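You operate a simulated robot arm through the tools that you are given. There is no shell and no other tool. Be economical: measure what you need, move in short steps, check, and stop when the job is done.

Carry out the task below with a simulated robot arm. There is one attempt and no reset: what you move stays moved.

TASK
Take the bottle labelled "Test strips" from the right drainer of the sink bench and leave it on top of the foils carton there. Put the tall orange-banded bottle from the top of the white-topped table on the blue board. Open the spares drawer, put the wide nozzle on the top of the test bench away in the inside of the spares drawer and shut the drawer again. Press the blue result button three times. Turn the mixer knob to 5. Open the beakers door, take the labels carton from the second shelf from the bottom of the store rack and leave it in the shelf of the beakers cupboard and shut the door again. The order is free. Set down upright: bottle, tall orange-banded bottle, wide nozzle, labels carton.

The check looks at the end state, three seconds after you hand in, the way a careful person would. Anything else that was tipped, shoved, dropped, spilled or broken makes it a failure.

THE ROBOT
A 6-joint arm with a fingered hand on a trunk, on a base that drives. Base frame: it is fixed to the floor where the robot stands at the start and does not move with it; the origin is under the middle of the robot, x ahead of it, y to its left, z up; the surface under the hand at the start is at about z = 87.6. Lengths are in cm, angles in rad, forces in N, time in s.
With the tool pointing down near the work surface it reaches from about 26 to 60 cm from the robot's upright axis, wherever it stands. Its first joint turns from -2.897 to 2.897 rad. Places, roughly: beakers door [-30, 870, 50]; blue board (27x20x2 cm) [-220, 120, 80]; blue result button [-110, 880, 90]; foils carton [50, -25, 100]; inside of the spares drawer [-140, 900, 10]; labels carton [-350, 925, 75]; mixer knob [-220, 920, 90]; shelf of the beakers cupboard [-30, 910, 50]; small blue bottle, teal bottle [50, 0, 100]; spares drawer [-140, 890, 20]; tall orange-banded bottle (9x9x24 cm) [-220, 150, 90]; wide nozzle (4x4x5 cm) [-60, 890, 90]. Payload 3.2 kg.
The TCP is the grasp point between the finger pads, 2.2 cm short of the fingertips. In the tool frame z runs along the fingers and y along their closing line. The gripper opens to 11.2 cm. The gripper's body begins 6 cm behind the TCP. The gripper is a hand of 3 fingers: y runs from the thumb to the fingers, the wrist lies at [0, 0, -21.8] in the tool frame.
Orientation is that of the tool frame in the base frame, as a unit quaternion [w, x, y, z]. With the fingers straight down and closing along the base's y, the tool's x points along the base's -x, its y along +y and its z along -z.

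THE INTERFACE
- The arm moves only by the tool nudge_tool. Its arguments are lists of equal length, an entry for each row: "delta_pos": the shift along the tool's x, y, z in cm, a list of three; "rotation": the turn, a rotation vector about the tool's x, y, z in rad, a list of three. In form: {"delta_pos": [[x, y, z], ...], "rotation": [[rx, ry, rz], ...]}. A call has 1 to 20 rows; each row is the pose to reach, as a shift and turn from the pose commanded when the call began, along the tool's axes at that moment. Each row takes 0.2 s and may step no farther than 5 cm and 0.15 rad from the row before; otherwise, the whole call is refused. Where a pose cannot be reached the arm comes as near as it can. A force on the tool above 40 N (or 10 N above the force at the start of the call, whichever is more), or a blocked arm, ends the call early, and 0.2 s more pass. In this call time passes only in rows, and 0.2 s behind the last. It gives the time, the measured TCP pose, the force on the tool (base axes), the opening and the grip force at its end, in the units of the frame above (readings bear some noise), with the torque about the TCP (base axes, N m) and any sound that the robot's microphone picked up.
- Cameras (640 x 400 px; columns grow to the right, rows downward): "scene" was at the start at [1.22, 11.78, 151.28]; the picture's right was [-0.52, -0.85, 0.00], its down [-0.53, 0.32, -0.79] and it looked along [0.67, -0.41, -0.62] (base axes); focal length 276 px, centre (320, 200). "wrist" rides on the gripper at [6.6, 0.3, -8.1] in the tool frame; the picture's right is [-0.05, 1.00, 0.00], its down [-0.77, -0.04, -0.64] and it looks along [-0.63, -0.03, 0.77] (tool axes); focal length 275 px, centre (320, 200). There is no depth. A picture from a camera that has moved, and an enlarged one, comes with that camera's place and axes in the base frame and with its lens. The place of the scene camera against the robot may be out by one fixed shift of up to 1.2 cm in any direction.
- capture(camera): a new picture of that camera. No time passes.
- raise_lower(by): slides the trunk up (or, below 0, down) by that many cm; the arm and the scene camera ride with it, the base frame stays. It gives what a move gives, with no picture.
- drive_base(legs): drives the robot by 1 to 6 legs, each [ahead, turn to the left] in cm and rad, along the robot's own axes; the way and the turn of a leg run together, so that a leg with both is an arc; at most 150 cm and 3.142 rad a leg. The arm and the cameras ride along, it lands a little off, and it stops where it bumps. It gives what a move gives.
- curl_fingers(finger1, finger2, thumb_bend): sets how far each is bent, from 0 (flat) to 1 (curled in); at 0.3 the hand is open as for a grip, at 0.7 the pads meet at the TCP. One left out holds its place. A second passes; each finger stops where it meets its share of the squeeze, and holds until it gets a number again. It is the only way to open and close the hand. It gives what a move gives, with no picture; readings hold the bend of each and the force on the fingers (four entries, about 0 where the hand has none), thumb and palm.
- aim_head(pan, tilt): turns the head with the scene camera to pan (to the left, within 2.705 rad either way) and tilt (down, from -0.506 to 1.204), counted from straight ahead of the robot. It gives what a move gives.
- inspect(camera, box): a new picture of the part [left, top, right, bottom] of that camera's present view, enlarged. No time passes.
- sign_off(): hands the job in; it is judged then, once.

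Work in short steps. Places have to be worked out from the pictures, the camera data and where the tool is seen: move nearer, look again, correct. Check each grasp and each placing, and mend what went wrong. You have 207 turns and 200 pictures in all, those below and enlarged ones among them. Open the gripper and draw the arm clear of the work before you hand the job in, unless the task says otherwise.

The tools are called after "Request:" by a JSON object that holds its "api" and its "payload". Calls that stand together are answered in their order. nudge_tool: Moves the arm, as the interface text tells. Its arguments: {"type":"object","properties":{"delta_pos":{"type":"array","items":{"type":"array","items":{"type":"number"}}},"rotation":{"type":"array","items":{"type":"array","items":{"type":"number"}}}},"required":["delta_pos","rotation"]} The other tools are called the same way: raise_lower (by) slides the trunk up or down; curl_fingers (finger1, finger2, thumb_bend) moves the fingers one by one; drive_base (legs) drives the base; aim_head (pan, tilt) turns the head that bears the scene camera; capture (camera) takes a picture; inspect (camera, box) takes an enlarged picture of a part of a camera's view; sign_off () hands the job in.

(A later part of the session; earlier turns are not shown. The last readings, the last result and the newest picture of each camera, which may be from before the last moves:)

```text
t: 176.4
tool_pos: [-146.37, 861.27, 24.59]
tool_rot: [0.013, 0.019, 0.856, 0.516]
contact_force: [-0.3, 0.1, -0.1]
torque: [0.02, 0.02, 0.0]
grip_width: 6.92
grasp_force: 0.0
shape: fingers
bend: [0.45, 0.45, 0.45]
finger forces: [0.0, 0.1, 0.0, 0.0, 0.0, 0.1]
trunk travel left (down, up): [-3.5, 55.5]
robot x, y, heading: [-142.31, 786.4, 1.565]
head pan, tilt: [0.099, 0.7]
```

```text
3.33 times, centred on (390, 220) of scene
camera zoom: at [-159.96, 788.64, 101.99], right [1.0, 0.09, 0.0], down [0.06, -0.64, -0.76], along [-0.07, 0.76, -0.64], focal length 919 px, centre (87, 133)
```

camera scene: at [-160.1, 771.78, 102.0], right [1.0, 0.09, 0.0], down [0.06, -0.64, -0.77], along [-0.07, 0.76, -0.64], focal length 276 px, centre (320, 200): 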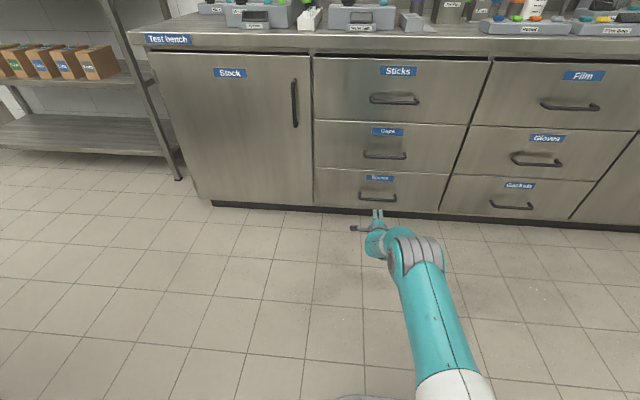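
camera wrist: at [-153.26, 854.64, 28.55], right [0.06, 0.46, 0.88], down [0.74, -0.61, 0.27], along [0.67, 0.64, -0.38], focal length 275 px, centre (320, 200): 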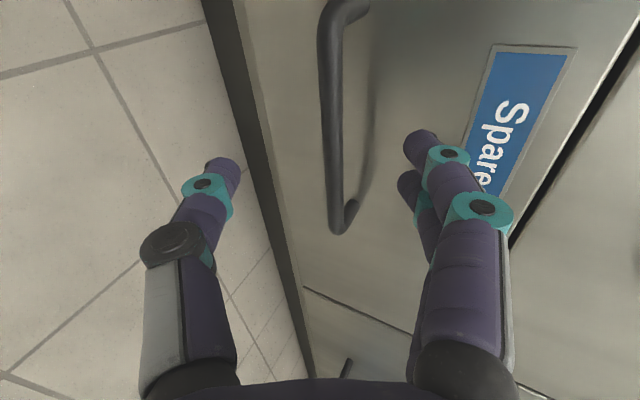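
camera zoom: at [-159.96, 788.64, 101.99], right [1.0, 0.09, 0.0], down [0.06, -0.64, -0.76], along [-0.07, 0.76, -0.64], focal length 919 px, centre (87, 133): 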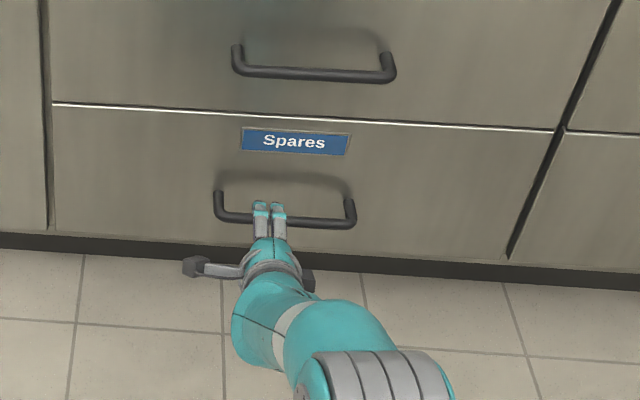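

The bar lies between thumb and fingers, about 4–5 cm ahead. I drive 3.5 cm closer and lower the trunk 1.5 cm.

Request:
{"api": "raise_lower", "payload": {"by": -1.5}}

Request:
{"api": "drive_base", "payload": {"legs": [[3.5, 0]]}}

Request:
{"api": "capture", "payload": {"camera": "wrist"}}

Request:
{"api": "inspect", "payload": {"camera": "scene", "box": [330, 180, 430, 260]}}

```text
t: 177.0
tool_pos: [-146.36, 861.19, 23.12]
tool_rot: [0.013, 0.018, 0.856, 0.517]
contact_force: [0.2, 0.5, -0.8]
torque: [-0.04, 0.0, 0.0]
grip_width: 6.94
grasp_force: 0.2
shape: fingers
bend: [0.45, 0.45, 0.45]
finger forces: [0.0, 0.0, 0.0, 0.1, 0.1, 0.0]
trunk travel left (down, up): [-2.0, 57.0]
robot x, y, heading: [-142.65, 786.43, 1.561]
head pan, tilt: [0.099, 0.7]
```

```text
t: 177.9
tool_pos: [-146.26, 864.88, 22.98]
tool_rot: [0.013, 0.018, 0.856, 0.516]
contact_force: [0.1, 0.3, -0.4]
torque: [0.0, -0.03, 0.02]
grip_width: 6.93
grasp_force: 0.0
shape: fingers
bend: [0.45, 0.45, 0.45]
finger forces: [0.0, 0.0, 0.0, 0.1, 0.0, 0.0]
trunk travel left (down, up): [-2.0, 57.0]
robot x, y, heading: [-142.61, 790.09, 1.559]
head pan, tilt: [0.099, 0.7]
```

```text
109 pictures are left
camera wrist: at [-153.19, 858.2, 27.05], right [0.06, 0.46, 0.88], down [0.74, -0.61, 0.27], along [0.67, 0.64, -0.38], focal length 275 px, centre (320, 200)
```

wrist: 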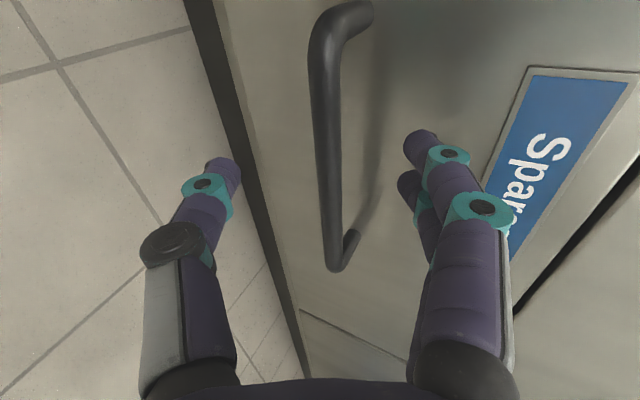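

```text
5.00 times, centred on (380, 220) of scene
camera zoom: at [-159.92, 792.2, 100.49], right [1.0, 0.09, 0.0], down [0.06, -0.64, -0.76], along [-0.07, 0.76, -0.64], focal length 1378 px, centre (20, 100)
```

zoom: 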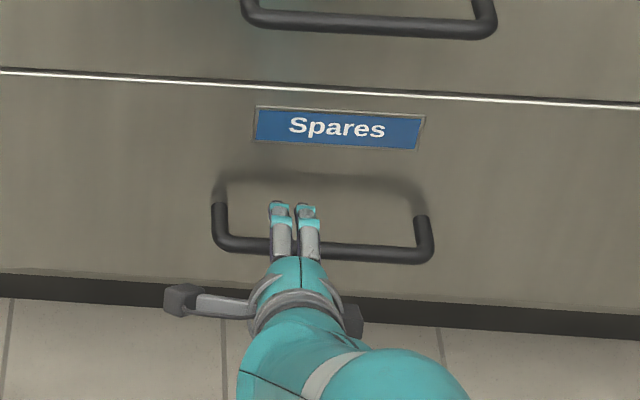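

The bar is nearly at the grasp point. I drive 1.3 cm more and close the fingers on it.

Request:
{"api": "drive_base", "payload": {"legs": [[1.3, 0]]}}

Request:
{"api": "curl_fingers", "payload": {"finger1": 0.68, "finger2": 0.68, "thumb_bend": 0.68}}

Request:
{"api": "capture", "payload": {"camera": "wrist"}}

```text
t: 178.7
tool_pos: [-146.21, 866.11, 22.97]
tool_rot: [0.014, 0.018, 0.856, 0.516]
contact_force: [0.3, 0.5, 0.3]
torque: [0.03, 0.03, -0.01]
grip_width: 6.94
grasp_force: 0.1
shape: fingers
bend: [0.45, 0.45, 0.45]
finger forces: [0.0, 0.0, 0.0, 0.0, 0.0, 0.0]
trunk travel left (down, up): [-2.0, 57.0]
robot x, y, heading: [-142.49, 790.96, 1.563]
head pan, tilt: [0.099, 0.7]
```

```text
t: 179.7
tool_pos: [-146.31, 866.09, 23.02]
tool_rot: [0.013, 0.019, 0.856, 0.516]
contact_force: [-0.3, 0.0, 0.2]
torque: [-0.02, 0.0, 0.03]
grip_width: 0.74
grasp_force: 0.1
shape: fingers
bend: [0.68, 0.68, 0.68]
finger forces: [0.0, 0.0, 0.0, 0.1, 0.0, 0.0]
trunk travel left (down, up): [-2.0, 57.0]
robot x, y, heading: [-142.42, 791.24, 1.558]
head pan, tilt: [0.099, 0.7]
```

```text
107 pictures are left
camera wrist: at [-153.2, 859.51, 27.05], right [0.06, 0.46, 0.88], down [0.74, -0.61, 0.27], along [0.67, 0.64, -0.38], focal length 275 px, centre (320, 200)
```

wrist: 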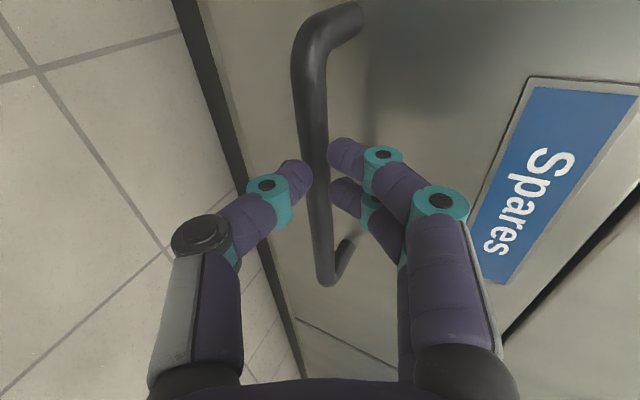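

Not quite deep enough: the bar lies just beyond the tips. I open, go 1.8 cm deeper and close again.

Request:
{"api": "curl_fingers", "payload": {"finger1": 0.45, "finger2": 0.45, "thumb_bend": 0.45}}

Request:
{"api": "drive_base", "payload": {"legs": [[1.8, 0]]}}

Request:
{"api": "curl_fingers", "payload": {"finger1": 0.7, "finger2": 0.7, "thumb_bend": 0.7}}

Request:
{"api": "capture", "payload": {"camera": "wrist"}}

```text
t: 180.7
tool_pos: [-146.17, 866.08, 23.0]
tool_rot: [0.014, 0.019, 0.856, 0.516]
contact_force: [-0.6, 0.4, 0.0]
torque: [0.02, 0.01, 0.0]
grip_width: 6.87
grasp_force: 0.0
shape: fingers
bend: [0.45, 0.45, 0.45]
finger forces: [0.0, 0.0, 0.0, 0.0, 0.1, 0.0]
trunk travel left (down, up): [-2.0, 57.0]
robot x, y, heading: [-142.35, 791.57, 1.563]
head pan, tilt: [0.099, 0.7]
```

```text
t: 181.4
tool_pos: [-146.27, 867.89, 23.11]
tool_rot: [0.013, 0.018, 0.856, 0.517]
contact_force: [-0.2, -0.8, 0.2]
torque: [0.0, 0.0, -0.04]
grip_width: 6.86
grasp_force: 0.2
shape: fingers
bend: [0.45, 0.45, 0.45]
finger forces: [0.0, 0.0, 0.0, 0.0, 0.0, 0.0]
trunk travel left (down, up): [-2.0, 57.0]
robot x, y, heading: [-142.46, 792.96, 1.562]
head pan, tilt: [0.099, 0.7]
```

```text
t: 182.4
tool_pos: [-146.22, 867.93, 22.92]
tool_rot: [0.014, 0.017, 0.857, 0.515]
contact_force: [0.1, -3.9, -10.6]
torque: [-0.16, 0.0, 0.0]
grip_width: 1.47
grasp_force: 5.5
shape: fingers
bend: [0.7, 0.7, 0.65]
finger forces: [0.0, 0.0, 0.0, 0.0, 10.6, 0.1]
trunk travel left (down, up): [-2.0, 57.0]
robot x, y, heading: [-142.19, 792.74, 1.561]
head pan, tilt: [0.099, 0.7]
```

```text
106 pictures are left
camera wrist: at [-153.22, 861.27, 26.91], right [0.06, 0.47, 0.88], down [0.74, -0.61, 0.27], along [0.67, 0.64, -0.39], focal length 275 px, centre (320, 200)
```

wrist: 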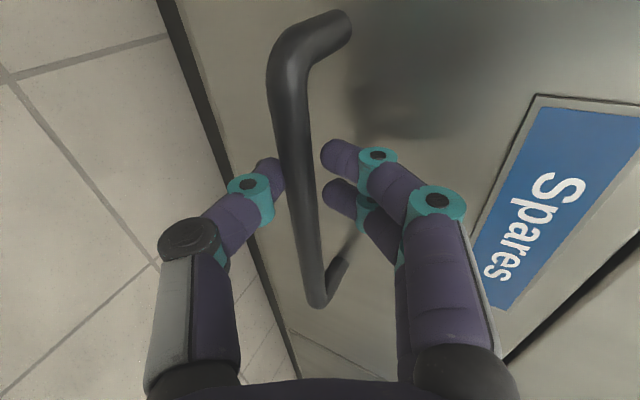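

The bar is now held between thumb and hooked fingers. I pull back 4 cm and check.

Request:
{"api": "drive_base", "payload": {"legs": [[-4, 0]]}}

Request:
{"api": "capture", "payload": {"camera": "wrist"}}

Request:
{"api": "capture", "payload": {"camera": "scene"}}

```text
t: 183.3
tool_pos: [-146.32, 863.83, 23.13]
tool_rot: [0.014, 0.019, 0.856, 0.516]
contact_force: [0.4, 0.0, 0.3]
torque: [0.02, 0.02, 0.0]
grip_width: 0.31
grasp_force: 0.0
shape: fingers
bend: [0.7, 0.7, 0.7]
finger forces: [0.0, 0.0, 0.1, 0.1, 0.1, 0.0]
trunk travel left (down, up): [-2.0, 57.0]
robot x, y, heading: [-142.47, 788.49, 1.562]
head pan, tilt: [0.099, 0.7]
```

```text
105 pictures are left
camera wrist: at [-153.2, 857.29, 27.07], right [0.06, 0.46, 0.88], down [0.74, -0.61, 0.27], along [0.67, 0.64, -0.38], focal length 275 px, centre (320, 200)
```

wrist: 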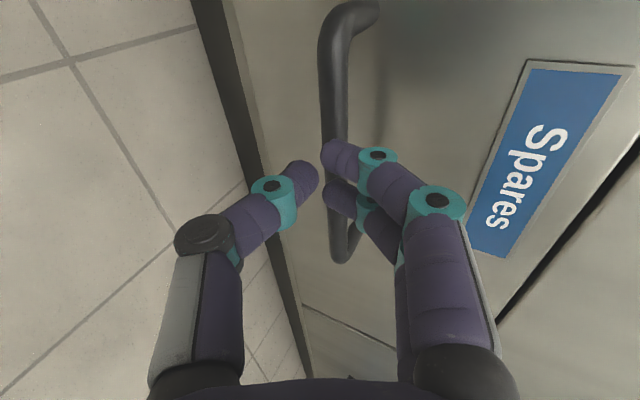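

```text
104 pictures are left
camera scene: at [-159.93, 791.28, 100.49], right [1.0, 0.09, 0.0], down [0.06, -0.64, -0.76], along [-0.07, 0.76, -0.64], focal length 276 px, centre (320, 200)
```

scene: 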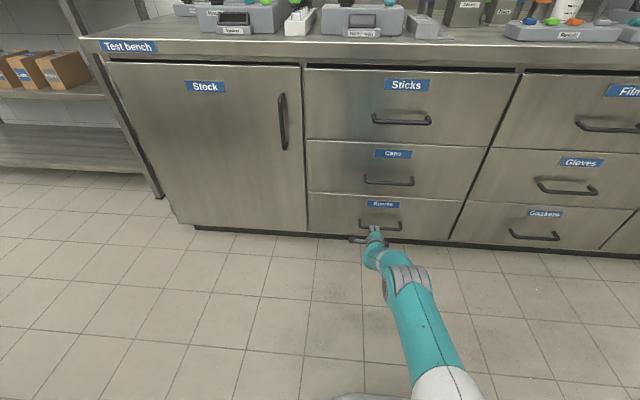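

The fingers slipped off: the hand was too horizontal to hook. I raise it and steepen the pitch (≈0.6 rad from vertical) so the fingers point down behind the bar.

Request:
{"api": "nudge_tool", "payload": {"delta_pos": [[0, 0.4, -3], [0, 0.8, -6], [0, 1.2, -9], [0, 1.8, -11.5]], "rotation": [[0.12, 0, 0], [0.24, 0, 0], [0.36, 0, 0], [0.48, 0, 0]]}}

Request:
{"api": "curl_fingers", "payload": {"finger1": 0.56, "finger2": 0.56, "thumb_bend": 0.5}}

Request:
{"api": "capture", "payload": {"camera": "wrist"}}

```text
t: 184.3
tool_pos: [-146.15, 855.38, 29.23]
tool_rot: [0.018, 0.023, 0.944, 0.329]
contact_force: [0.6, -0.9, -0.6]
torque: [0.02, 0.01, 0.03]
grip_width: 0.26
grasp_force: 0.1
shape: fingers
bend: [0.7, 0.7, 0.7]
finger forces: [0.1, 0.0, 0.1, 0.0, 0.0, 0.1]
out of reach, approached as far as the arm can: row 4
trunk travel left (down, up): [-2.0, 57.0]
robot x, y, heading: [-142.54, 789.14, 1.563]
head pan, tilt: [0.099, 0.7]
```

```text
t: 185.3
tool_pos: [-146.2, 855.48, 29.2]
tool_rot: [0.019, 0.024, 0.944, 0.329]
contact_force: [-0.2, -0.2, -0.3]
torque: [0.03, -0.01, 0.0]
grip_width: 4.63
grasp_force: 0.1
shape: fingers
bend: [0.56, 0.56, 0.5]
finger forces: [0.0, 0.1, 0.1, 0.0, 0.0, 0.1]
trunk travel left (down, up): [-2.0, 57.0]
robot x, y, heading: [-142.34, 788.32, 1.564]
head pan, tilt: [0.099, 0.7]
```

```text
103 pictures are left
camera wrist: at [-153.23, 851.16, 35.6], right [0.08, 0.78, 0.62], down [0.74, -0.47, 0.49], along [0.67, 0.42, -0.61], focal length 275 px, centre (320, 200)
```

wrist: 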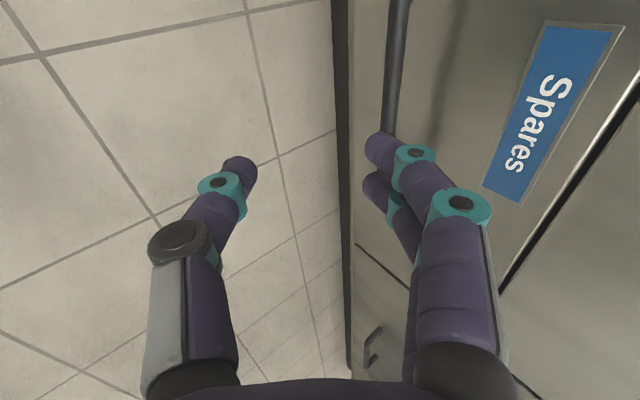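

Now I drive 10 cm forward with the fingertips above the bar, then look.

Request:
{"api": "drive_base", "payload": {"legs": [[10, 0]]}}

Request:
{"api": "capture", "payload": {"camera": "wrist"}}

Request:
{"api": "inspect", "payload": {"camera": "scene", "box": [330, 190, 450, 280]}}

```text
t: 186.5
tool_pos: [-146.33, 865.72, 29.24]
tool_rot: [0.019, 0.022, 0.944, 0.33]
contact_force: [0.3, 0.5, 0.1]
torque: [0.0, 0.0, 0.04]
grip_width: 4.61
grasp_force: 0.0
shape: fingers
bend: [0.56, 0.56, 0.5]
finger forces: [0.0, 0.1, 0.1, 0.0, 0.1, 0.1]
trunk travel left (down, up): [-2.0, 57.0]
robot x, y, heading: [-142.25, 799.3, 1.561]
head pan, tilt: [0.099, 0.7]
```

```text
102 pictures are left
camera wrist: at [-153.32, 861.36, 35.6], right [0.08, 0.78, 0.62], down [0.74, -0.46, 0.49], along [0.67, 0.42, -0.61], focal length 275 px, centre (320, 200)
```

wrist: 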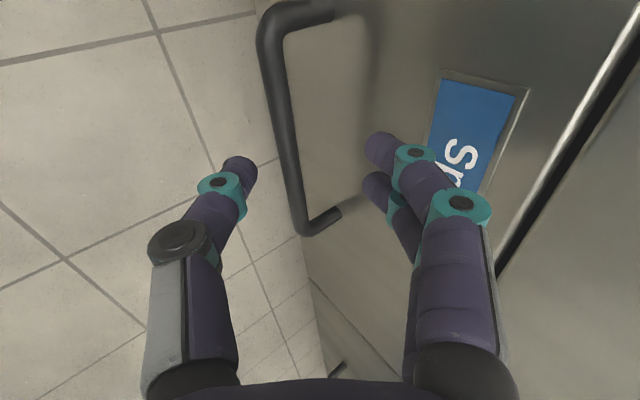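

```text
4.44 times, centred on (390, 235) of scene
camera zoom: at [-159.85, 801.46, 100.49], right [1.0, 0.09, 0.0], down [0.06, -0.64, -0.76], along [-0.07, 0.76, -0.64], focal length 1225 px, centre (9, 44)
```

zoom: 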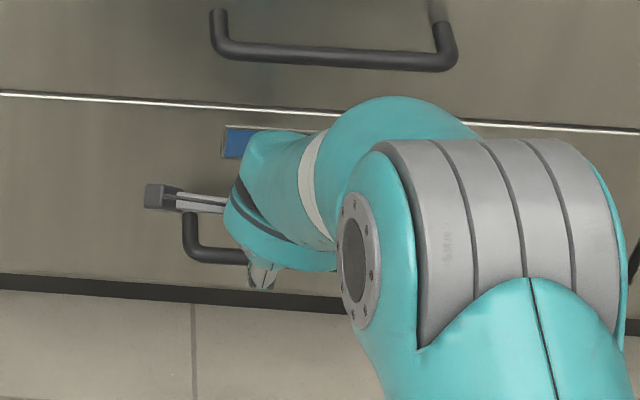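

Descending vertically 5.8 cm should bring the bar between the pads, fingers behind it.

Request:
{"api": "nudge_tool", "payload": {"delta_pos": [[0, -1.2, 1.5], [0, -2.4, 3.0], [0, -3.6, 4.55]], "rotation": [[0, 0, 0], [0, 0, 0], [0, 0, 0]]}}

Request:
{"api": "capture", "payload": {"camera": "wrist"}}

```text
t: 187.3
tool_pos: [-146.41, 865.95, 23.39]
tool_rot: [0.018, 0.024, 0.944, 0.328]
contact_force: [0.4, 0.0, -0.4]
torque: [0.01, 0.01, 0.0]
grip_width: 4.61
grasp_force: 0.1
shape: fingers
bend: [0.56, 0.56, 0.5]
finger forces: [0.0, 0.0, 0.1, 0.1, 0.0, 0.0]
trunk travel left (down, up): [-2.0, 57.0]
robot x, y, heading: [-142.25, 798.86, 1.564]
head pan, tilt: [0.099, 0.7]
```

```text
100 pictures are left
camera wrist: at [-153.29, 861.67, 29.76], right [0.08, 0.78, 0.62], down [0.74, -0.46, 0.49], along [0.67, 0.42, -0.61], focal length 275 px, centre (320, 200)
```

wrist: 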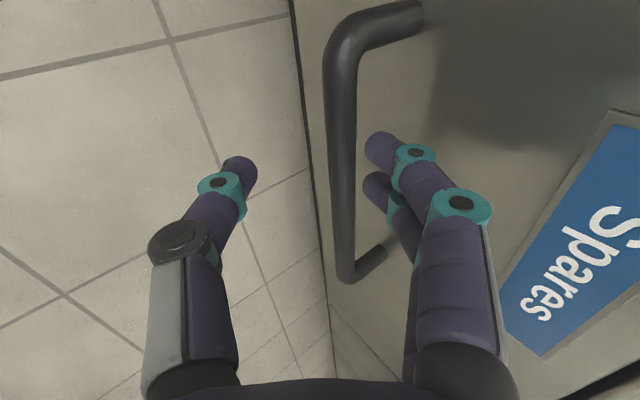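

The bar is in the grip with the fingers behind it. I close, then pull 4 cm.

Request:
{"api": "curl_fingers", "payload": {"finger1": 0.75, "finger2": 0.75, "thumb_bend": 0.7}}

Request:
{"api": "drive_base", "payload": {"legs": [[-4, 0]]}}

Request:
{"api": "capture", "payload": {"camera": "wrist"}}

```text
t: 188.3
tool_pos: [-146.3, 866.08, 23.36]
tool_rot: [0.018, 0.023, 0.944, 0.329]
contact_force: [0.2, -0.2, 0.5]
torque: [0.01, 0.03, 0.02]
grip_width: 0.0
grasp_force: 0.1
shape: fingers
bend: [0.75, 0.75, 0.7]
finger forces: [0.0, 0.1, 0.0, 0.0, 0.0, 0.1]
trunk travel left (down, up): [-2.0, 57.0]
robot x, y, heading: [-142.37, 799.32, 1.566]
head pan, tilt: [0.099, 0.7]
```

```text
t: 189.2
tool_pos: [-146.31, 862.07, 23.22]
tool_rot: [0.017, 0.023, 0.944, 0.328]
contact_force: [0.0, -0.2, 0.5]
torque: [0.0, 0.01, -0.03]
grip_width: 0.0
grasp_force: 0.0
shape: fingers
bend: [0.75, 0.75, 0.7]
finger forces: [0.1, 0.0, 0.0, 0.0, 0.1, 0.0]
trunk travel left (down, up): [-2.0, 57.0]
robot x, y, heading: [-142.44, 795.22, 1.563]
head pan, tilt: [0.099, 0.7]
```

```text
99 pictures are left
camera wrist: at [-153.37, 857.7, 29.75], right [0.08, 0.78, 0.62], down [0.74, -0.46, 0.49], along [0.67, 0.42, -0.61], focal length 275 px, centre (320, 200)
```

wrist: 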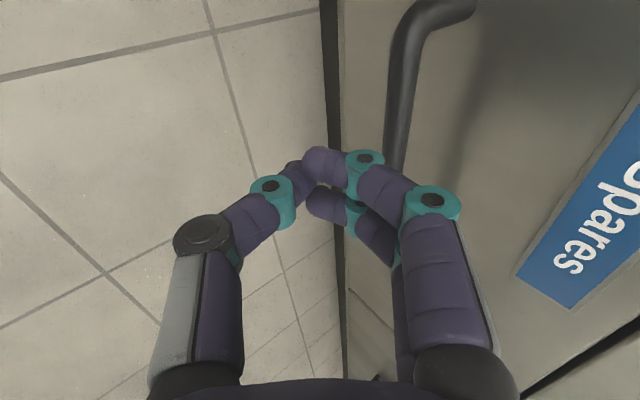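

Triangulating from three views, the bar is really at about (y 868.3, z 22.1) – deeper than I thought. I open, rise, drive 6 cm forward and descend lower.

Request:
{"api": "curl_fingers", "payload": {"finger1": 0.54, "finger2": 0.54, "thumb_bend": 0.5}}

Request:
{"api": "nudge_tool", "payload": {"delta_pos": [[0, 1.2, -1.5], [0, 2.4, -3.0], [0, 3.6, -4.55]], "rotation": [[0, 0, 0], [0, 0, 0], [0, 0, 0]]}}

Request:
{"api": "drive_base", "payload": {"legs": [[6, 0]]}}

Request:
{"api": "nudge_tool", "payload": {"delta_pos": [[0, -1.3, 1.7], [0, -2.6, 3.4], [0, -3.6, 4.7], [0, -4.65, 5.9]], "rotation": [[0, 0, 0], [0, 0, 0], [0, 0, 0], [0, 0, 0]]}}

Request:
{"api": "capture", "payload": {"camera": "wrist"}}

```text
t: 190.2
tool_pos: [-146.41, 862.01, 23.33]
tool_rot: [0.018, 0.022, 0.944, 0.329]
contact_force: [0.3, 0.1, -0.2]
torque: [-0.01, 0.01, -0.01]
grip_width: 4.9
grasp_force: 0.2
shape: fingers
bend: [0.54, 0.54, 0.5]
finger forces: [0.1, 0.0, 0.0, 0.1, 0.0, 0.1]
trunk travel left (down, up): [-2.0, 57.0]
robot x, y, heading: [-142.2, 795.23, 1.567]
head pan, tilt: [0.099, 0.7]
```

```text
t: 190.9
tool_pos: [-146.47, 862.06, 29.43]
tool_rot: [0.017, 0.023, 0.945, 0.327]
contact_force: [0.3, 0.0, 0.0]
torque: [0.01, 0.0, 0.01]
grip_width: 4.9
grasp_force: 0.1
shape: fingers
bend: [0.54, 0.54, 0.5]
finger forces: [0.0, 0.1, 0.0, 0.0, 0.1, 0.0]
trunk travel left (down, up): [-2.0, 57.0]
robot x, y, heading: [-142.47, 795.24, 1.565]
head pan, tilt: [0.099, 0.7]
```

```text
t: 191.9
tool_pos: [-146.42, 868.04, 29.4]
tool_rot: [0.018, 0.023, 0.944, 0.329]
contact_force: [0.5, 1.0, 0.3]
torque: [-0.01, -0.01, 0.02]
grip_width: 4.9
grasp_force: 0.1
shape: fingers
bend: [0.54, 0.54, 0.5]
finger forces: [0.0, 0.0, 0.0, 0.0, 0.0, 0.0]
trunk travel left (down, up): [-2.0, 57.0]
robot x, y, heading: [-142.37, 801.16, 1.562]
head pan, tilt: [0.099, 0.7]
```

```text
t: 192.9
tool_pos: [-146.18, 867.99, 22.06]
tool_rot: [0.018, 0.022, 0.944, 0.329]
contact_force: [0.8, 0.0, -0.7]
torque: [-0.02, 0.0, -0.03]
grip_width: 4.89
grasp_force: 0.0
shape: fingers
bend: [0.54, 0.54, 0.5]
finger forces: [0.0, 0.0, 0.0, 0.0, 0.1, 0.0]
trunk travel left (down, up): [-2.0, 57.0]
robot x, y, heading: [-141.92, 801.43, 1.563]
head pan, tilt: [0.099, 0.7]
```

```text
98 pictures are left
camera wrist: at [-153.15, 863.64, 28.38], right [0.08, 0.78, 0.62], down [0.74, -0.46, 0.49], along [0.67, 0.42, -0.61], focal length 275 px, centre (320, 200)
```

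wrist: 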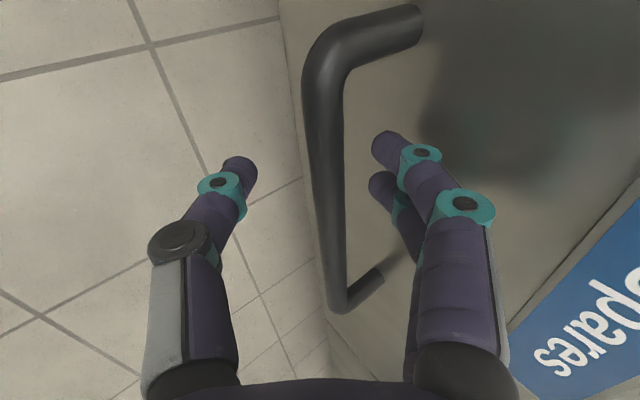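

Bar appears closer and between the fingers now. Close and see whether it's gripped.

Request:
{"api": "curl_fingers", "payload": {"finger1": 0.72, "finger2": 0.72, "thumb_bend": 0.7}}

Request:
{"api": "capture", "payload": {"camera": "wrist"}}

```text
t: 193.9
tool_pos: [-146.15, 867.99, 22.04]
tool_rot: [0.017, 0.023, 0.944, 0.329]
contact_force: [0.9, -0.5, 0.6]
torque: [-0.02, 0.02, 0.0]
grip_width: 0.68
grasp_force: 3.8
shape: fingers
bend: [0.71, 0.71, 0.68]
finger forces: [1.7, 2.1, 0.0, 0.0, 3.4, 0.0]
trunk travel left (down, up): [-2.0, 57.0]
robot x, y, heading: [-142.75, 801.43, 1.565]
head pan, tilt: [0.099, 0.7]
```

```text
97 pictures are left
camera wrist: at [-153.14, 863.63, 28.38], right [0.08, 0.78, 0.62], down [0.74, -0.46, 0.49], along [0.67, 0.42, -0.61], focal length 275 px, centre (320, 200)
```

wrist: 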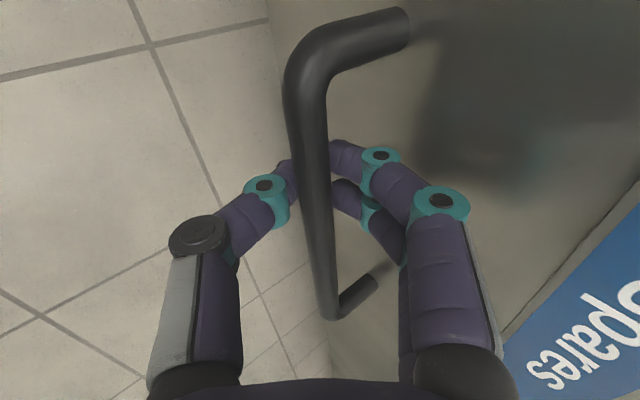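

The bar is now gripped (contact on both fingers and thumb). I tighten and drive back 5 cm.

Request:
{"api": "curl_fingers", "payload": {"finger1": 0.85, "finger2": 0.85, "thumb_bend": 0.85}}

Request:
{"api": "drive_base", "payload": {"legs": [[-5, 0]]}}

Request:
{"api": "capture", "payload": {"camera": "wrist"}}

Request:
{"api": "capture", "payload": {"camera": "scene"}}

```text
t: 194.9
tool_pos: [-146.29, 867.93, 21.77]
tool_rot: [0.019, 0.023, 0.945, 0.326]
contact_force: [2.8, -3.2, -21.5]
torque: [0.02, -0.04, 0.01]
grip_width: 0.18
grasp_force: 20.6
shape: fingers
bend: [0.8, 0.8, 0.71]
finger forces: [8.6, 9.0, 0.0, 0.0, 23.9, 0.1]
trunk travel left (down, up): [-2.0, 57.0]
robot x, y, heading: [-142.27, 801.5, 1.558]
head pan, tilt: [0.099, 0.7]
```

```text
t: 195.8
tool_pos: [-146.19, 863.02, 21.79]
tool_rot: [0.019, 0.023, 0.945, 0.326]
contact_force: [6.3, -0.5, -23.5]
torque: [0.04, -0.1, 0.05]
grip_width: 0.19
grasp_force: 22.1
shape: fingers
bend: [0.8, 0.79, 0.71]
finger forces: [9.0, 9.4, 0.1, 0.0, 24.9, 0.0]
trunk travel left (down, up): [-2.0, 57.0]
robot x, y, heading: [-142.54, 796.28, 1.569]
head pan, tilt: [0.099, 0.7]
```

```text
96 pictures are left
camera wrist: at [-153.14, 858.67, 28.19], right [0.08, 0.78, 0.62], down [0.74, -0.46, 0.49], along [0.67, 0.42, -0.61], focal length 275 px, centre (320, 200)
```

wrist: 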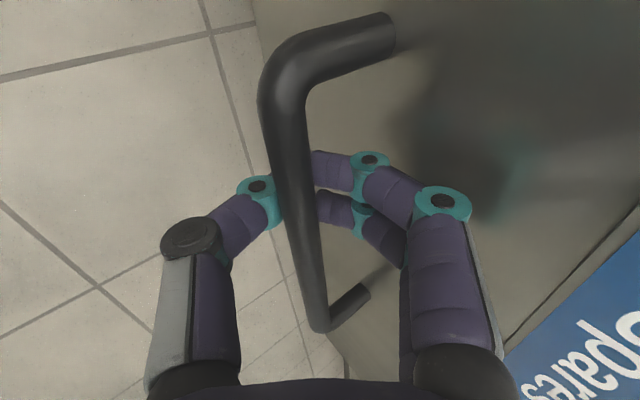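

```text
95 pictures are left
camera scene: at [-159.87, 798.74, 100.48], right [1.0, 0.09, 0.0], down [0.06, -0.64, -0.76], along [-0.07, 0.76, -0.65], focal length 276 px, centre (320, 200)
```

scene: 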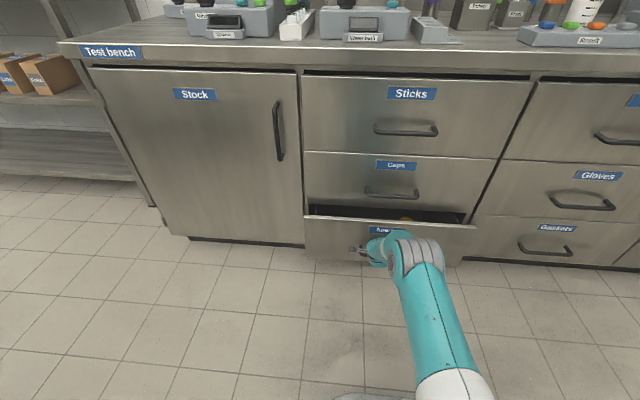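

The drawer is opening. I pull another 24 cm.

Request:
{"api": "drive_base", "payload": {"legs": [[-24, 0]]}}

Request:
{"api": "capture", "payload": {"camera": "scene"}}

```text
t: 197.6
tool_pos: [-146.08, 838.77, 21.76]
tool_rot: [0.018, 0.025, 0.945, 0.325]
contact_force: [6.0, -2.0, -22.6]
torque: [0.07, -0.07, 0.03]
grip_width: 0.18
grasp_force: 20.9
shape: fingers
bend: [0.8, 0.8, 0.71]
finger forces: [8.4, 8.9, 0.0, 0.0, 24.8, 0.0]
trunk travel left (down, up): [-2.0, 57.0]
robot x, y, heading: [-142.76, 772.2, 1.56]
head pan, tilt: [0.099, 0.7]
```

```text
94 pictures are left
camera scene: at [-160.07, 774.66, 100.48], right [1.0, 0.09, 0.0], down [0.06, -0.64, -0.76], along [-0.07, 0.76, -0.65], focal length 276 px, centre (320, 200)
```

scene: 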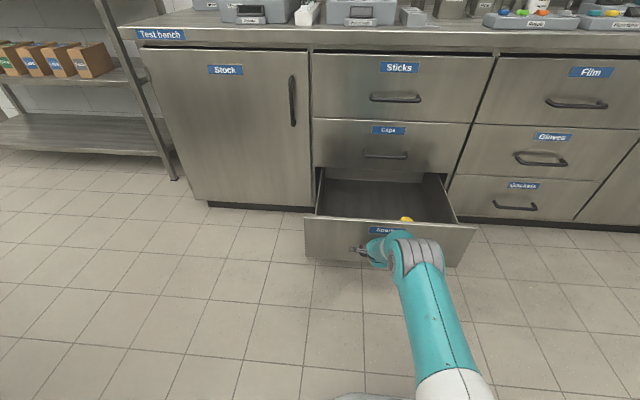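

Drawer open by about 29 cm; it contains a yellow item at front right. I release the handle, lift the hand clear and back off.

Request:
{"api": "curl_fingers", "payload": {"finger1": 0.5, "finger2": 0.5, "thumb_bend": 0.45}}

Request:
{"api": "nudge_tool", "payload": {"delta_pos": [[0, 0.3, -2], [0, 1.5, -4.5], [0, 3, -8], [0, 4, -12]], "rotation": [[0, 0, 0], [0, 0, 0], [0, 0, 0], [0, 0, 0]]}}

Request:
{"api": "capture", "payload": {"camera": "scene"}}

```text
t: 198.6
tool_pos: [-146.18, 838.86, 21.97]
tool_rot: [0.019, 0.025, 0.944, 0.327]
contact_force: [-0.8, -0.7, 0.6]
torque: [0.0, -0.01, 0.0]
grip_width: 6.15
grasp_force: 0.0
shape: fingers
bend: [0.5, 0.5, 0.45]
finger forces: [0.1, 0.0, 0.1, 0.0, 0.0, 0.0]
trunk travel left (down, up): [-2.0, 57.0]
robot x, y, heading: [-142.6, 772.09, 1.561]
head pan, tilt: [0.099, 0.7]
```

```text
t: 199.6
tool_pos: [-146.38, 834.72, 33.89]
tool_rot: [0.019, 0.025, 0.945, 0.327]
contact_force: [0.9, 0.5, 0.1]
torque: [-0.05, -0.01, 0.0]
grip_width: 6.17
grasp_force: 0.0
shape: fingers
bend: [0.5, 0.5, 0.45]
finger forces: [0.1, 0.1, 0.0, 0.0, 0.0, 0.0]
trunk travel left (down, up): [-2.0, 57.0]
robot x, y, heading: [-142.52, 771.97, 1.564]
head pan, tilt: [0.099, 0.7]
```

```text
93 pictures are left
camera scene: at [-160.07, 774.48, 100.48], right [1.0, 0.09, 0.0], down [0.06, -0.64, -0.76], along [-0.07, 0.76, -0.64], focal length 276 px, centre (320, 200)
```

scene: 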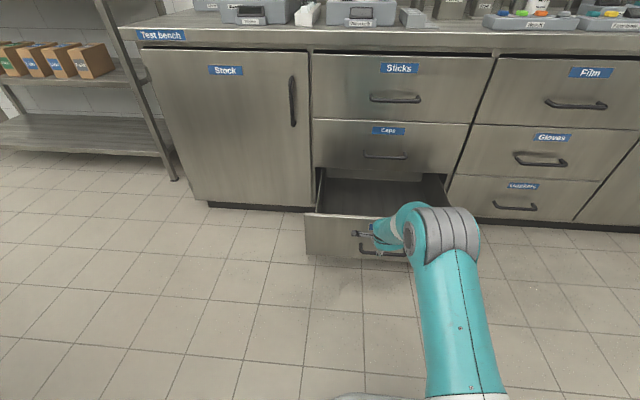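

Before fetching the nozzle I test whether the arm can point straight down that low (needed to set it into the drawer), in free space in front of the drawer.

Request:
{"api": "nudge_tool", "payload": {"delta_pos": [[0, -3.8, -3], [0, -7.5, -3], [0, -11.5, -1.5], [0, -15.5, 1.5], [0, -19.3, 5], [0, -22.9, 8.5]], "rotation": [[0.11, 0, 0], [0.22, 0, 0], [0.33, 0, 0], [0.44, 0, 0], [0.55, 0, 0], [0.66, 0, 0]]}}

Request:
{"api": "aim_head", "payload": {"pan": -0.2, "tilt": 0.9}}

Request:
{"api": "capture", "payload": {"camera": "scene"}}

```text
refused: row 5 steps farther than a row can; nothing moved
```

```text
t: 200.4
tool_pos: [-146.33, 834.95, 33.75]
tool_rot: [0.02, 0.024, 0.944, 0.327]
contact_force: [-0.4, 0.2, 0.2]
torque: [0.02, 0.0, 0.03]
grip_width: 6.18
grasp_force: 0.1
shape: fingers
bend: [0.5, 0.5, 0.45]
finger forces: [0.0, 0.0, 0.1, 0.0, 0.0, 0.1]
trunk travel left (down, up): [-2.0, 57.0]
robot x, y, heading: [-142.13, 771.95, 1.559]
head pan, tilt: [-0.201, 0.901]
```

```text
92 pictures are left
camera scene: at [-157.74, 773.39, 98.88], right [0.98, -0.21, 0.0], down [-0.16, -0.77, -0.62], along [0.13, 0.61, -0.78], focal length 276 px, centre (320, 200)
```

scene: 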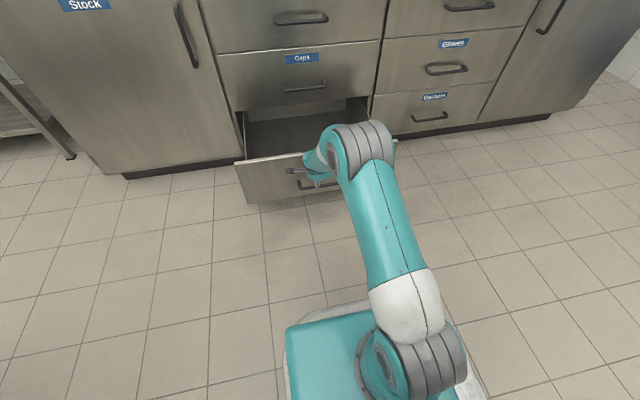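

Retry with smaller rows.

Request:
{"api": "nudge_tool", "payload": {"delta_pos": [[0, -3.5, -3], [0, -7, -3], [0, -10.5, -1.5], [0, -13.5, 0.5], [0, -17, 3], [0, -20, 6], [0, -22.9, 8.8]], "rotation": [[0.1, 0, 0], [0.2, 0, 0], [0.3, 0, 0], [0.4, 0, 0], [0.5, 0, 0], [0.6, 0, 0], [0.66, 0, 0]]}}

Request:
{"api": "capture", "payload": {"camera": "wrist"}}

```text
t: 202.0
tool_pos: [-146.42, 822.1, 12.53]
tool_rot: [0.01, 0.03, 0.999, 0.003]
contact_force: [0.6, 1.1, -0.1]
torque: [0.02, -0.01, 0.02]
grip_width: 6.22
grasp_force: 0.1
shape: fingers
bend: [0.5, 0.5, 0.45]
finger forces: [0.1, 0.1, 0.1, 0.0, 0.0, 0.1]
trunk travel left (down, up): [-2.0, 57.0]
robot x, y, heading: [-142.1, 772.0, 1.563]
head pan, tilt: [-0.201, 0.901]
```

```text
91 pictures are left
camera wrist: at [-153.16, 822.75, 20.46], right [0.11, 0.99, 0.01], down [0.76, -0.09, 0.65], along [0.65, -0.06, -0.76], focal length 275 px, centre (320, 200)
```

wrist: 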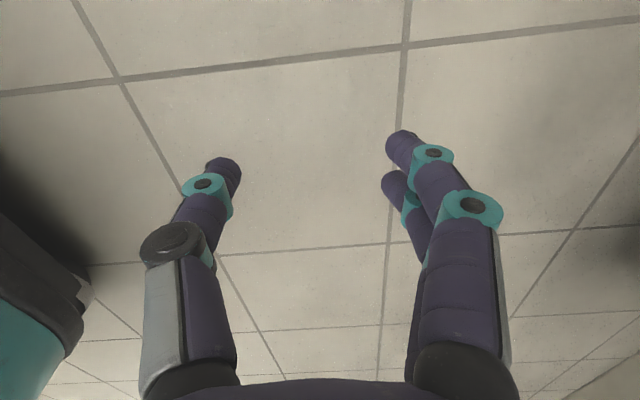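

Works: vertical at z 12.5. Now raise the trunk fully and drive around to the nozzle at x≈-60.

Request:
{"api": "raise_lower", "payload": {"by": 40}}

Request:
{"api": "raise_lower", "payload": {"by": 16.5}}

Request:
{"api": "nudge_tool", "payload": {"delta_pos": [[0, -3, -4], [0, -6, -8], [0, -9, -12], [0, -12, -16], [0, -14, -20], [0, -16, -24], [0, -17, -28], [0, -17, -32], [0, -17, -36], [0, -17, -40], [0, -17, -45], [0, -17, -49]], "rotation": [[0, 0, 0], [0, 0, 0], [0, 0, 0], [0, 0, 0], [0, 0, 0], [0, 0, 0], [0, 0, 0], [0, 0, 0], [0, 0, 0], [0, 0, 0], [0, 0, 0], [0, 0, 0]]}}

Request:
{"api": "drive_base", "payload": {"legs": [[0, -1.563], [80, 0], [0, 1.571], [40, 0]]}}

Request:
{"api": "capture", "payload": {"camera": "scene"}}

Request:
{"api": "capture", "payload": {"camera": "wrist"}}

```text
t: 205.8
tool_pos: [-146.44, 822.11, 52.5]
tool_rot: [0.01, 0.029, 1.0, 0.003]
contact_force: [-0.1, 0.1, -0.3]
torque: [-0.02, 0.0, 0.01]
grip_width: 6.17
grasp_force: 0.1
shape: fingers
bend: [0.5, 0.5, 0.45]
finger forces: [0.0, 0.0, 0.0, 0.0, 0.1, 0.0]
trunk travel left (down, up): [-42.0, 17.0]
robot x, y, heading: [-142.42, 772.19, 1.56]
head pan, tilt: [-0.201, 0.901]
```

```text
t: 207.7
tool_pos: [-146.38, 822.06, 69.15]
tool_rot: [0.009, 0.03, 1.0, 0.003]
contact_force: [-0.9, -0.3, -0.2]
torque: [0.01, -0.01, 0.0]
grip_width: 6.18
grasp_force: 0.0
shape: fingers
bend: [0.5, 0.5, 0.45]
finger forces: [0.0, 0.0, 0.0, 0.1, 0.0, 0.0]
trunk travel left (down, up): [-58.5, 0.5]
robot x, y, heading: [-142.29, 772.15, 1.557]
head pan, tilt: [-0.201, 0.901]
```

```text
t: 210.3
tool_pos: [-148.39, 804.95, 117.85]
tool_rot: [0.01, 0.029, 1.0, 0.004]
contact_force: [0.4, 0.4, -0.5]
torque: [0.0, 0.01, 0.01]
grip_width: 6.19
grasp_force: 0.0
shape: fingers
bend: [0.5, 0.5, 0.45]
finger forces: [0.1, 0.1, 0.1, 0.0, 0.0, 0.0]
trunk travel left (down, up): [-58.5, 0.5]
robot x, y, heading: [-142.4, 772.28, 1.561]
head pan, tilt: [-0.201, 0.901]
```

```text
t: 224.3
tool_pos: [-67.45, 843.16, 117.78]
tool_rot: [0.01, 0.039, 0.999, 0.003]
contact_force: [-0.1, -0.7, -0.2]
torque: [0.01, 0.01, -0.01]
grip_width: 6.22
grasp_force: 0.0
shape: fingers
bend: [0.5, 0.5, 0.45]
finger forces: [0.1, 0.0, 0.0, 0.1, 0.0, 0.0]
trunk travel left (down, up): [-58.5, 0.5]
robot x, y, heading: [-62.09, 810.41, 1.537]
head pan, tilt: [-0.201, 0.901]
```

```text
90 pictures are left
camera scene: at [-77.44, 811.72, 155.37], right [0.97, -0.23, 0.0], down [-0.18, -0.76, -0.62], along [0.14, 0.6, -0.78], focal length 276 px, centre (320, 200)
```

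scene: 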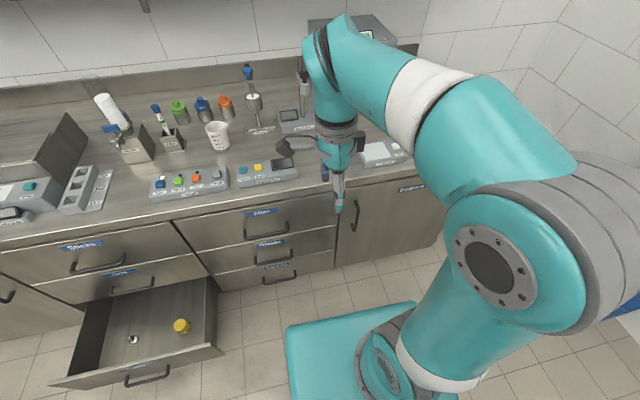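

```text
89 pictures are left
camera wrist: at [-74.15, 843.96, 125.62], right [0.12, 0.99, 0.01], down [0.75, -0.1, 0.65], along [0.65, -0.07, -0.76], focal length 275 px, centre (320, 200)
```

wrist: 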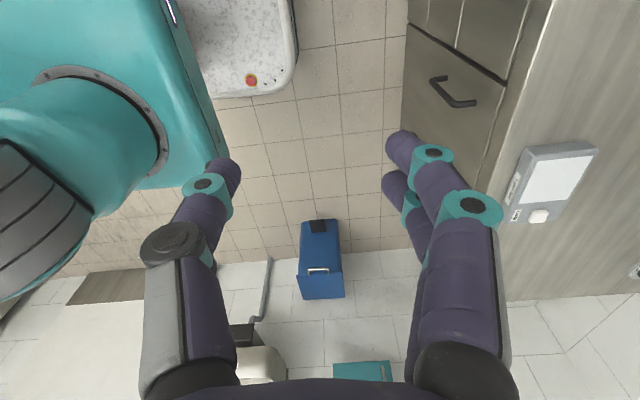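

The nozzle was seen at about [-59.6, 889.2]. I correct the heading and drive 16 cm closer to bring it within reach, then look.

Request:
{"api": "drive_base", "payload": {"legs": [[0, 0.034], [16, 0]]}}

Request:
{"api": "nudge_tool", "payload": {"delta_pos": [[-2, 4, 1], [-4, 8, 2], [-5.5, 12, 3.5], [-6, 16, 5]], "rotation": [[0, 0, 0], [0, 0, 0], [0, 0, 0], [0, 0, 0]]}}

Request:
{"api": "capture", "payload": {"camera": "wrist"}}

Request:
{"api": "aim_head", "payload": {"pan": -0.15, "tilt": 0.8}}

Request:
{"api": "capture", "payload": {"camera": "scene"}}

```text
t: 226.1
tool_pos: [-68.73, 858.71, 117.68]
tool_rot: [0.009, 0.021, 1.0, 0.003]
contact_force: [-0.2, 1.1, -0.3]
torque: [-0.01, -0.04, 0.0]
grip_width: 6.17
grasp_force: 0.1
shape: fingers
bend: [0.5, 0.5, 0.45]
finger forces: [0.0, 0.0, 0.0, 0.0, 0.0, 0.0]
trunk travel left (down, up): [-58.5, 0.5]
robot x, y, heading: [-62.38, 825.78, 1.573]
head pan, tilt: [-0.201, 0.901]
```

```text
t: 227.1
tool_pos: [-61.7, 874.25, 112.9]
tool_rot: [0.01, 0.021, 1.0, 0.003]
contact_force: [0.9, 0.7, 0.6]
torque: [-0.03, 0.01, -0.01]
grip_width: 6.2
grasp_force: 0.2
shape: fingers
bend: [0.5, 0.5, 0.45]
finger forces: [0.0, 0.1, 0.0, 0.1, 0.0, 0.0]
trunk travel left (down, up): [-58.5, 0.5]
robot x, y, heading: [-62.55, 825.7, 1.577]
head pan, tilt: [-0.201, 0.901]
```

```text
88 pictures are left
camera wrist: at [-68.51, 874.82, 120.84], right [0.09, 1.0, 0.01], down [0.76, -0.07, 0.65], along [0.65, -0.05, -0.76], focal length 275 px, centre (320, 200)
```

wrist: 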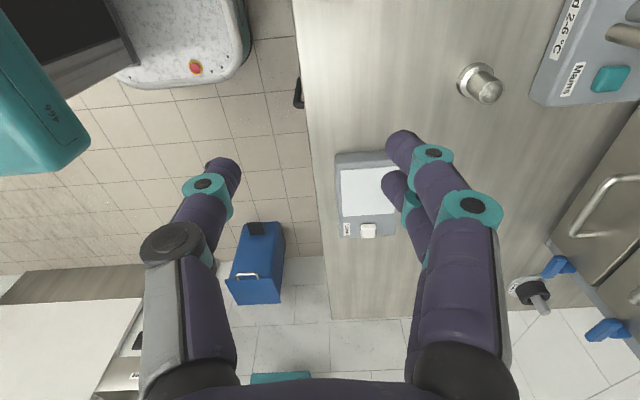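

```text
t: 227.7
tool_pos: [-61.8, 874.05, 112.97]
tool_rot: [0.009, 0.021, 1.0, 0.003]
contact_force: [-1.2, -0.7, 0.7]
torque: [0.03, -0.01, -0.05]
grip_width: 6.19
grasp_force: 0.1
shape: fingers
bend: [0.5, 0.5, 0.45]
finger forces: [0.1, 0.0, 0.1, 0.0, 0.0, 0.0]
trunk travel left (down, up): [-58.5, 0.5]
robot x, y, heading: [-62.64, 825.71, 1.577]
head pan, tilt: [-0.15, 0.799]
```

```text
87 pictures are left
camera scene: at [-77.87, 827.37, 156.16], right [0.99, -0.14, 0.0], down [-0.1, -0.71, -0.7], along [0.1, 0.69, -0.72], focal length 276 px, centre (320, 200)
```

scene: 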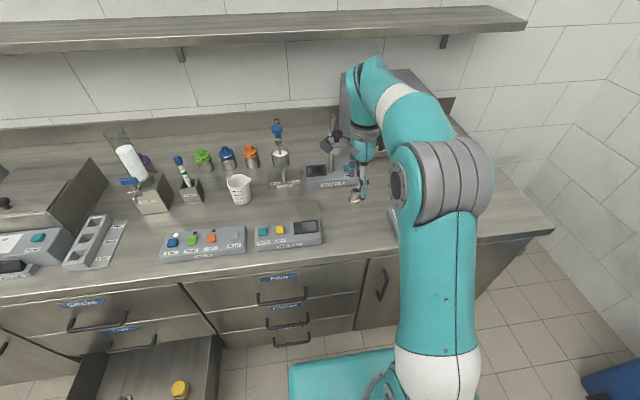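

The nozzle is at about [-57.1, 891.4] and its reach is marginal. I roll the hand back to the nominal orientation (closing along x), then drive 4 cm closer and approach with a slight forward tilt.

Request:
{"api": "nudge_tool", "payload": {"delta_pos": [[0, -0.3, 0], [0, -0.6, 0], [0, -1, 0], [0, -1.4, 0], [0, -1.8, 0], [0, -2, 0], [0, -2, 0], [0, -2, 0], [0, -2, 0], [0, -2, 0], [0, -2, 0]], "rotation": [[0, 0, -0.14], [0, 0, -0.28], [0, 0, -0.42], [0, 0, -0.56], [0, 0, -0.7], [0, 0, -0.84], [0, 0, -0.98], [0, 0, -1.12], [0, 0, -1.26], [0, 0, -1.4], [0, 0, -1.53]]}}

Request:
{"api": "drive_base", "payload": {"legs": [[4, 0]]}}

Request:
{"api": "capture", "payload": {"camera": "wrist"}}

```text
t: 230.1
tool_pos: [-61.87, 872.26, 112.81]
tool_rot: [0.01, -0.678, 0.735, -0.003]
contact_force: [-0.6, -0.7, 0.2]
torque: [0.01, 0.01, -0.02]
grip_width: 6.18
grasp_force: 0.1
shape: fingers
bend: [0.5, 0.5, 0.45]
finger forces: [0.0, 0.1, 0.0, 0.0, 0.0, 0.0]
trunk travel left (down, up): [-58.5, 0.5]
robot x, y, heading: [-62.29, 825.46, 1.574]
head pan, tilt: [-0.15, 0.799]
```

```text
t: 231.0
tool_pos: [-62.14, 876.5, 112.75]
tool_rot: [0.009, -0.677, 0.736, -0.004]
contact_force: [0.3, 0.1, -0.5]
torque: [-0.02, 0.0, 0.03]
grip_width: 6.19
grasp_force: 0.0
shape: fingers
bend: [0.5, 0.5, 0.45]
finger forces: [0.0, 0.0, 0.0, 0.0, 0.1, 0.1]
trunk travel left (down, up): [-58.5, 0.5]
robot x, y, heading: [-62.29, 829.74, 1.575]
head pan, tilt: [-0.15, 0.799]
```

```text
86 pictures are left
camera wrist: at [-63.01, 869.85, 120.82], right [-0.99, 0.13, -0.02], down [0.09, 0.76, 0.64], along [0.1, 0.63, -0.77], focal length 275 px, centre (320, 200)
```

wrist: 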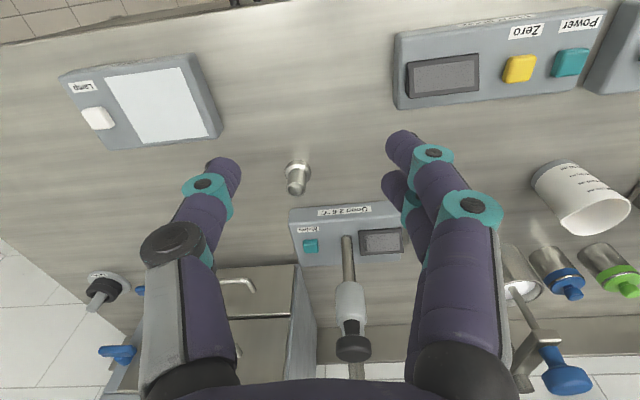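

Nozzle refined to [-56.4, 891.3]. I move above it at z≈98 with a 0.2 rad forward tilt.

Request:
{"api": "curl_fingers", "payload": {"finger1": 0.42, "finger2": 0.42, "thumb_bend": 0.42}}

Request:
{"api": "nudge_tool", "payload": {"delta_pos": [[-2.5, -0.8, 3], [-5, -1.6, 6], [-8, -2.4, 9], [-11, -3.2, 11.5], [-13.5, -4, 13.5], [-15.2, -4.48, 14.8]], "rotation": [[0, -0.03, 0], [0, -0.06, 0], [0, -0.1, 0], [0, -0.14, 0], [0, -0.17, 0], [0, -0.2, 0]]}}

Request:
{"api": "capture", "payload": {"camera": "wrist"}}

Request:
{"api": "capture", "payload": {"camera": "scene"}}

```text
t: 232.0
tool_pos: [-62.03, 876.29, 112.82]
tool_rot: [0.01, -0.677, 0.735, -0.004]
contact_force: [0.7, -0.2, 0.0]
torque: [-0.02, 0.0, -0.02]
grip_width: 7.71
grasp_force: 0.0
shape: fingers
bend: [0.42, 0.42, 0.42]
finger forces: [0.0, 0.1, 0.0, 0.1, 0.0, 0.0]
trunk travel left (down, up): [-58.5, 0.5]
robot x, y, heading: [-62.39, 829.86, 1.576]
head pan, tilt: [-0.15, 0.799]
```

```text
t: 233.4
tool_pos: [-55.99, 891.29, 98.42]
tool_rot: [0.083, -0.674, 0.731, 0.064]
contact_force: [-0.6, -0.1, 0.6]
torque: [-0.02, 0.01, 0.03]
grip_width: 7.72
grasp_force: 0.0
shape: fingers
bend: [0.42, 0.42, 0.42]
finger forces: [0.0, 0.0, 0.1, 0.0, 0.0, 0.0]
trunk travel left (down, up): [-58.5, 0.5]
robot x, y, heading: [-62.12, 829.93, 1.583]
head pan, tilt: [-0.15, 0.799]
```

```text
85 pictures are left
camera wrist: at [-57.14, 883.22, 104.9], right [-0.99, 0.13, -0.01], down [0.07, 0.62, 0.78], along [0.11, 0.78, -0.62], focal length 275 px, centre (320, 200)
```

wrist: 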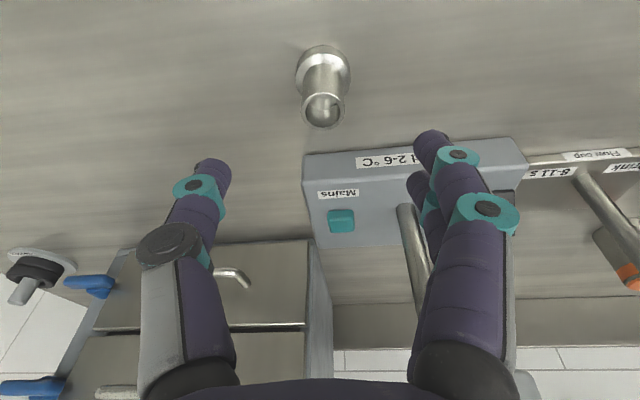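

```text
84 pictures are left
camera scene: at [-77.88, 831.38, 156.17], right [0.99, -0.14, 0.0], down [-0.1, -0.71, -0.7], along [0.1, 0.69, -0.72], focal length 276 px, centre (320, 200)
```

scene: 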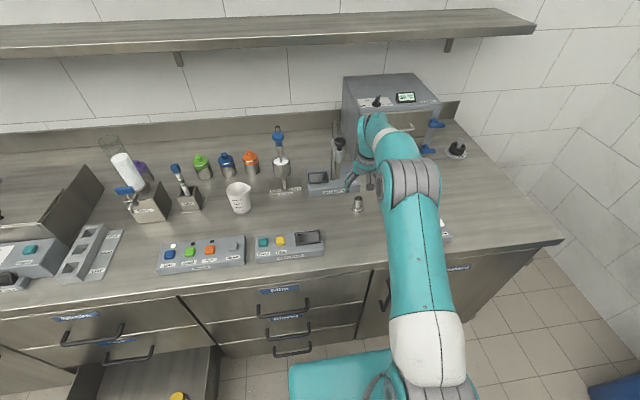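

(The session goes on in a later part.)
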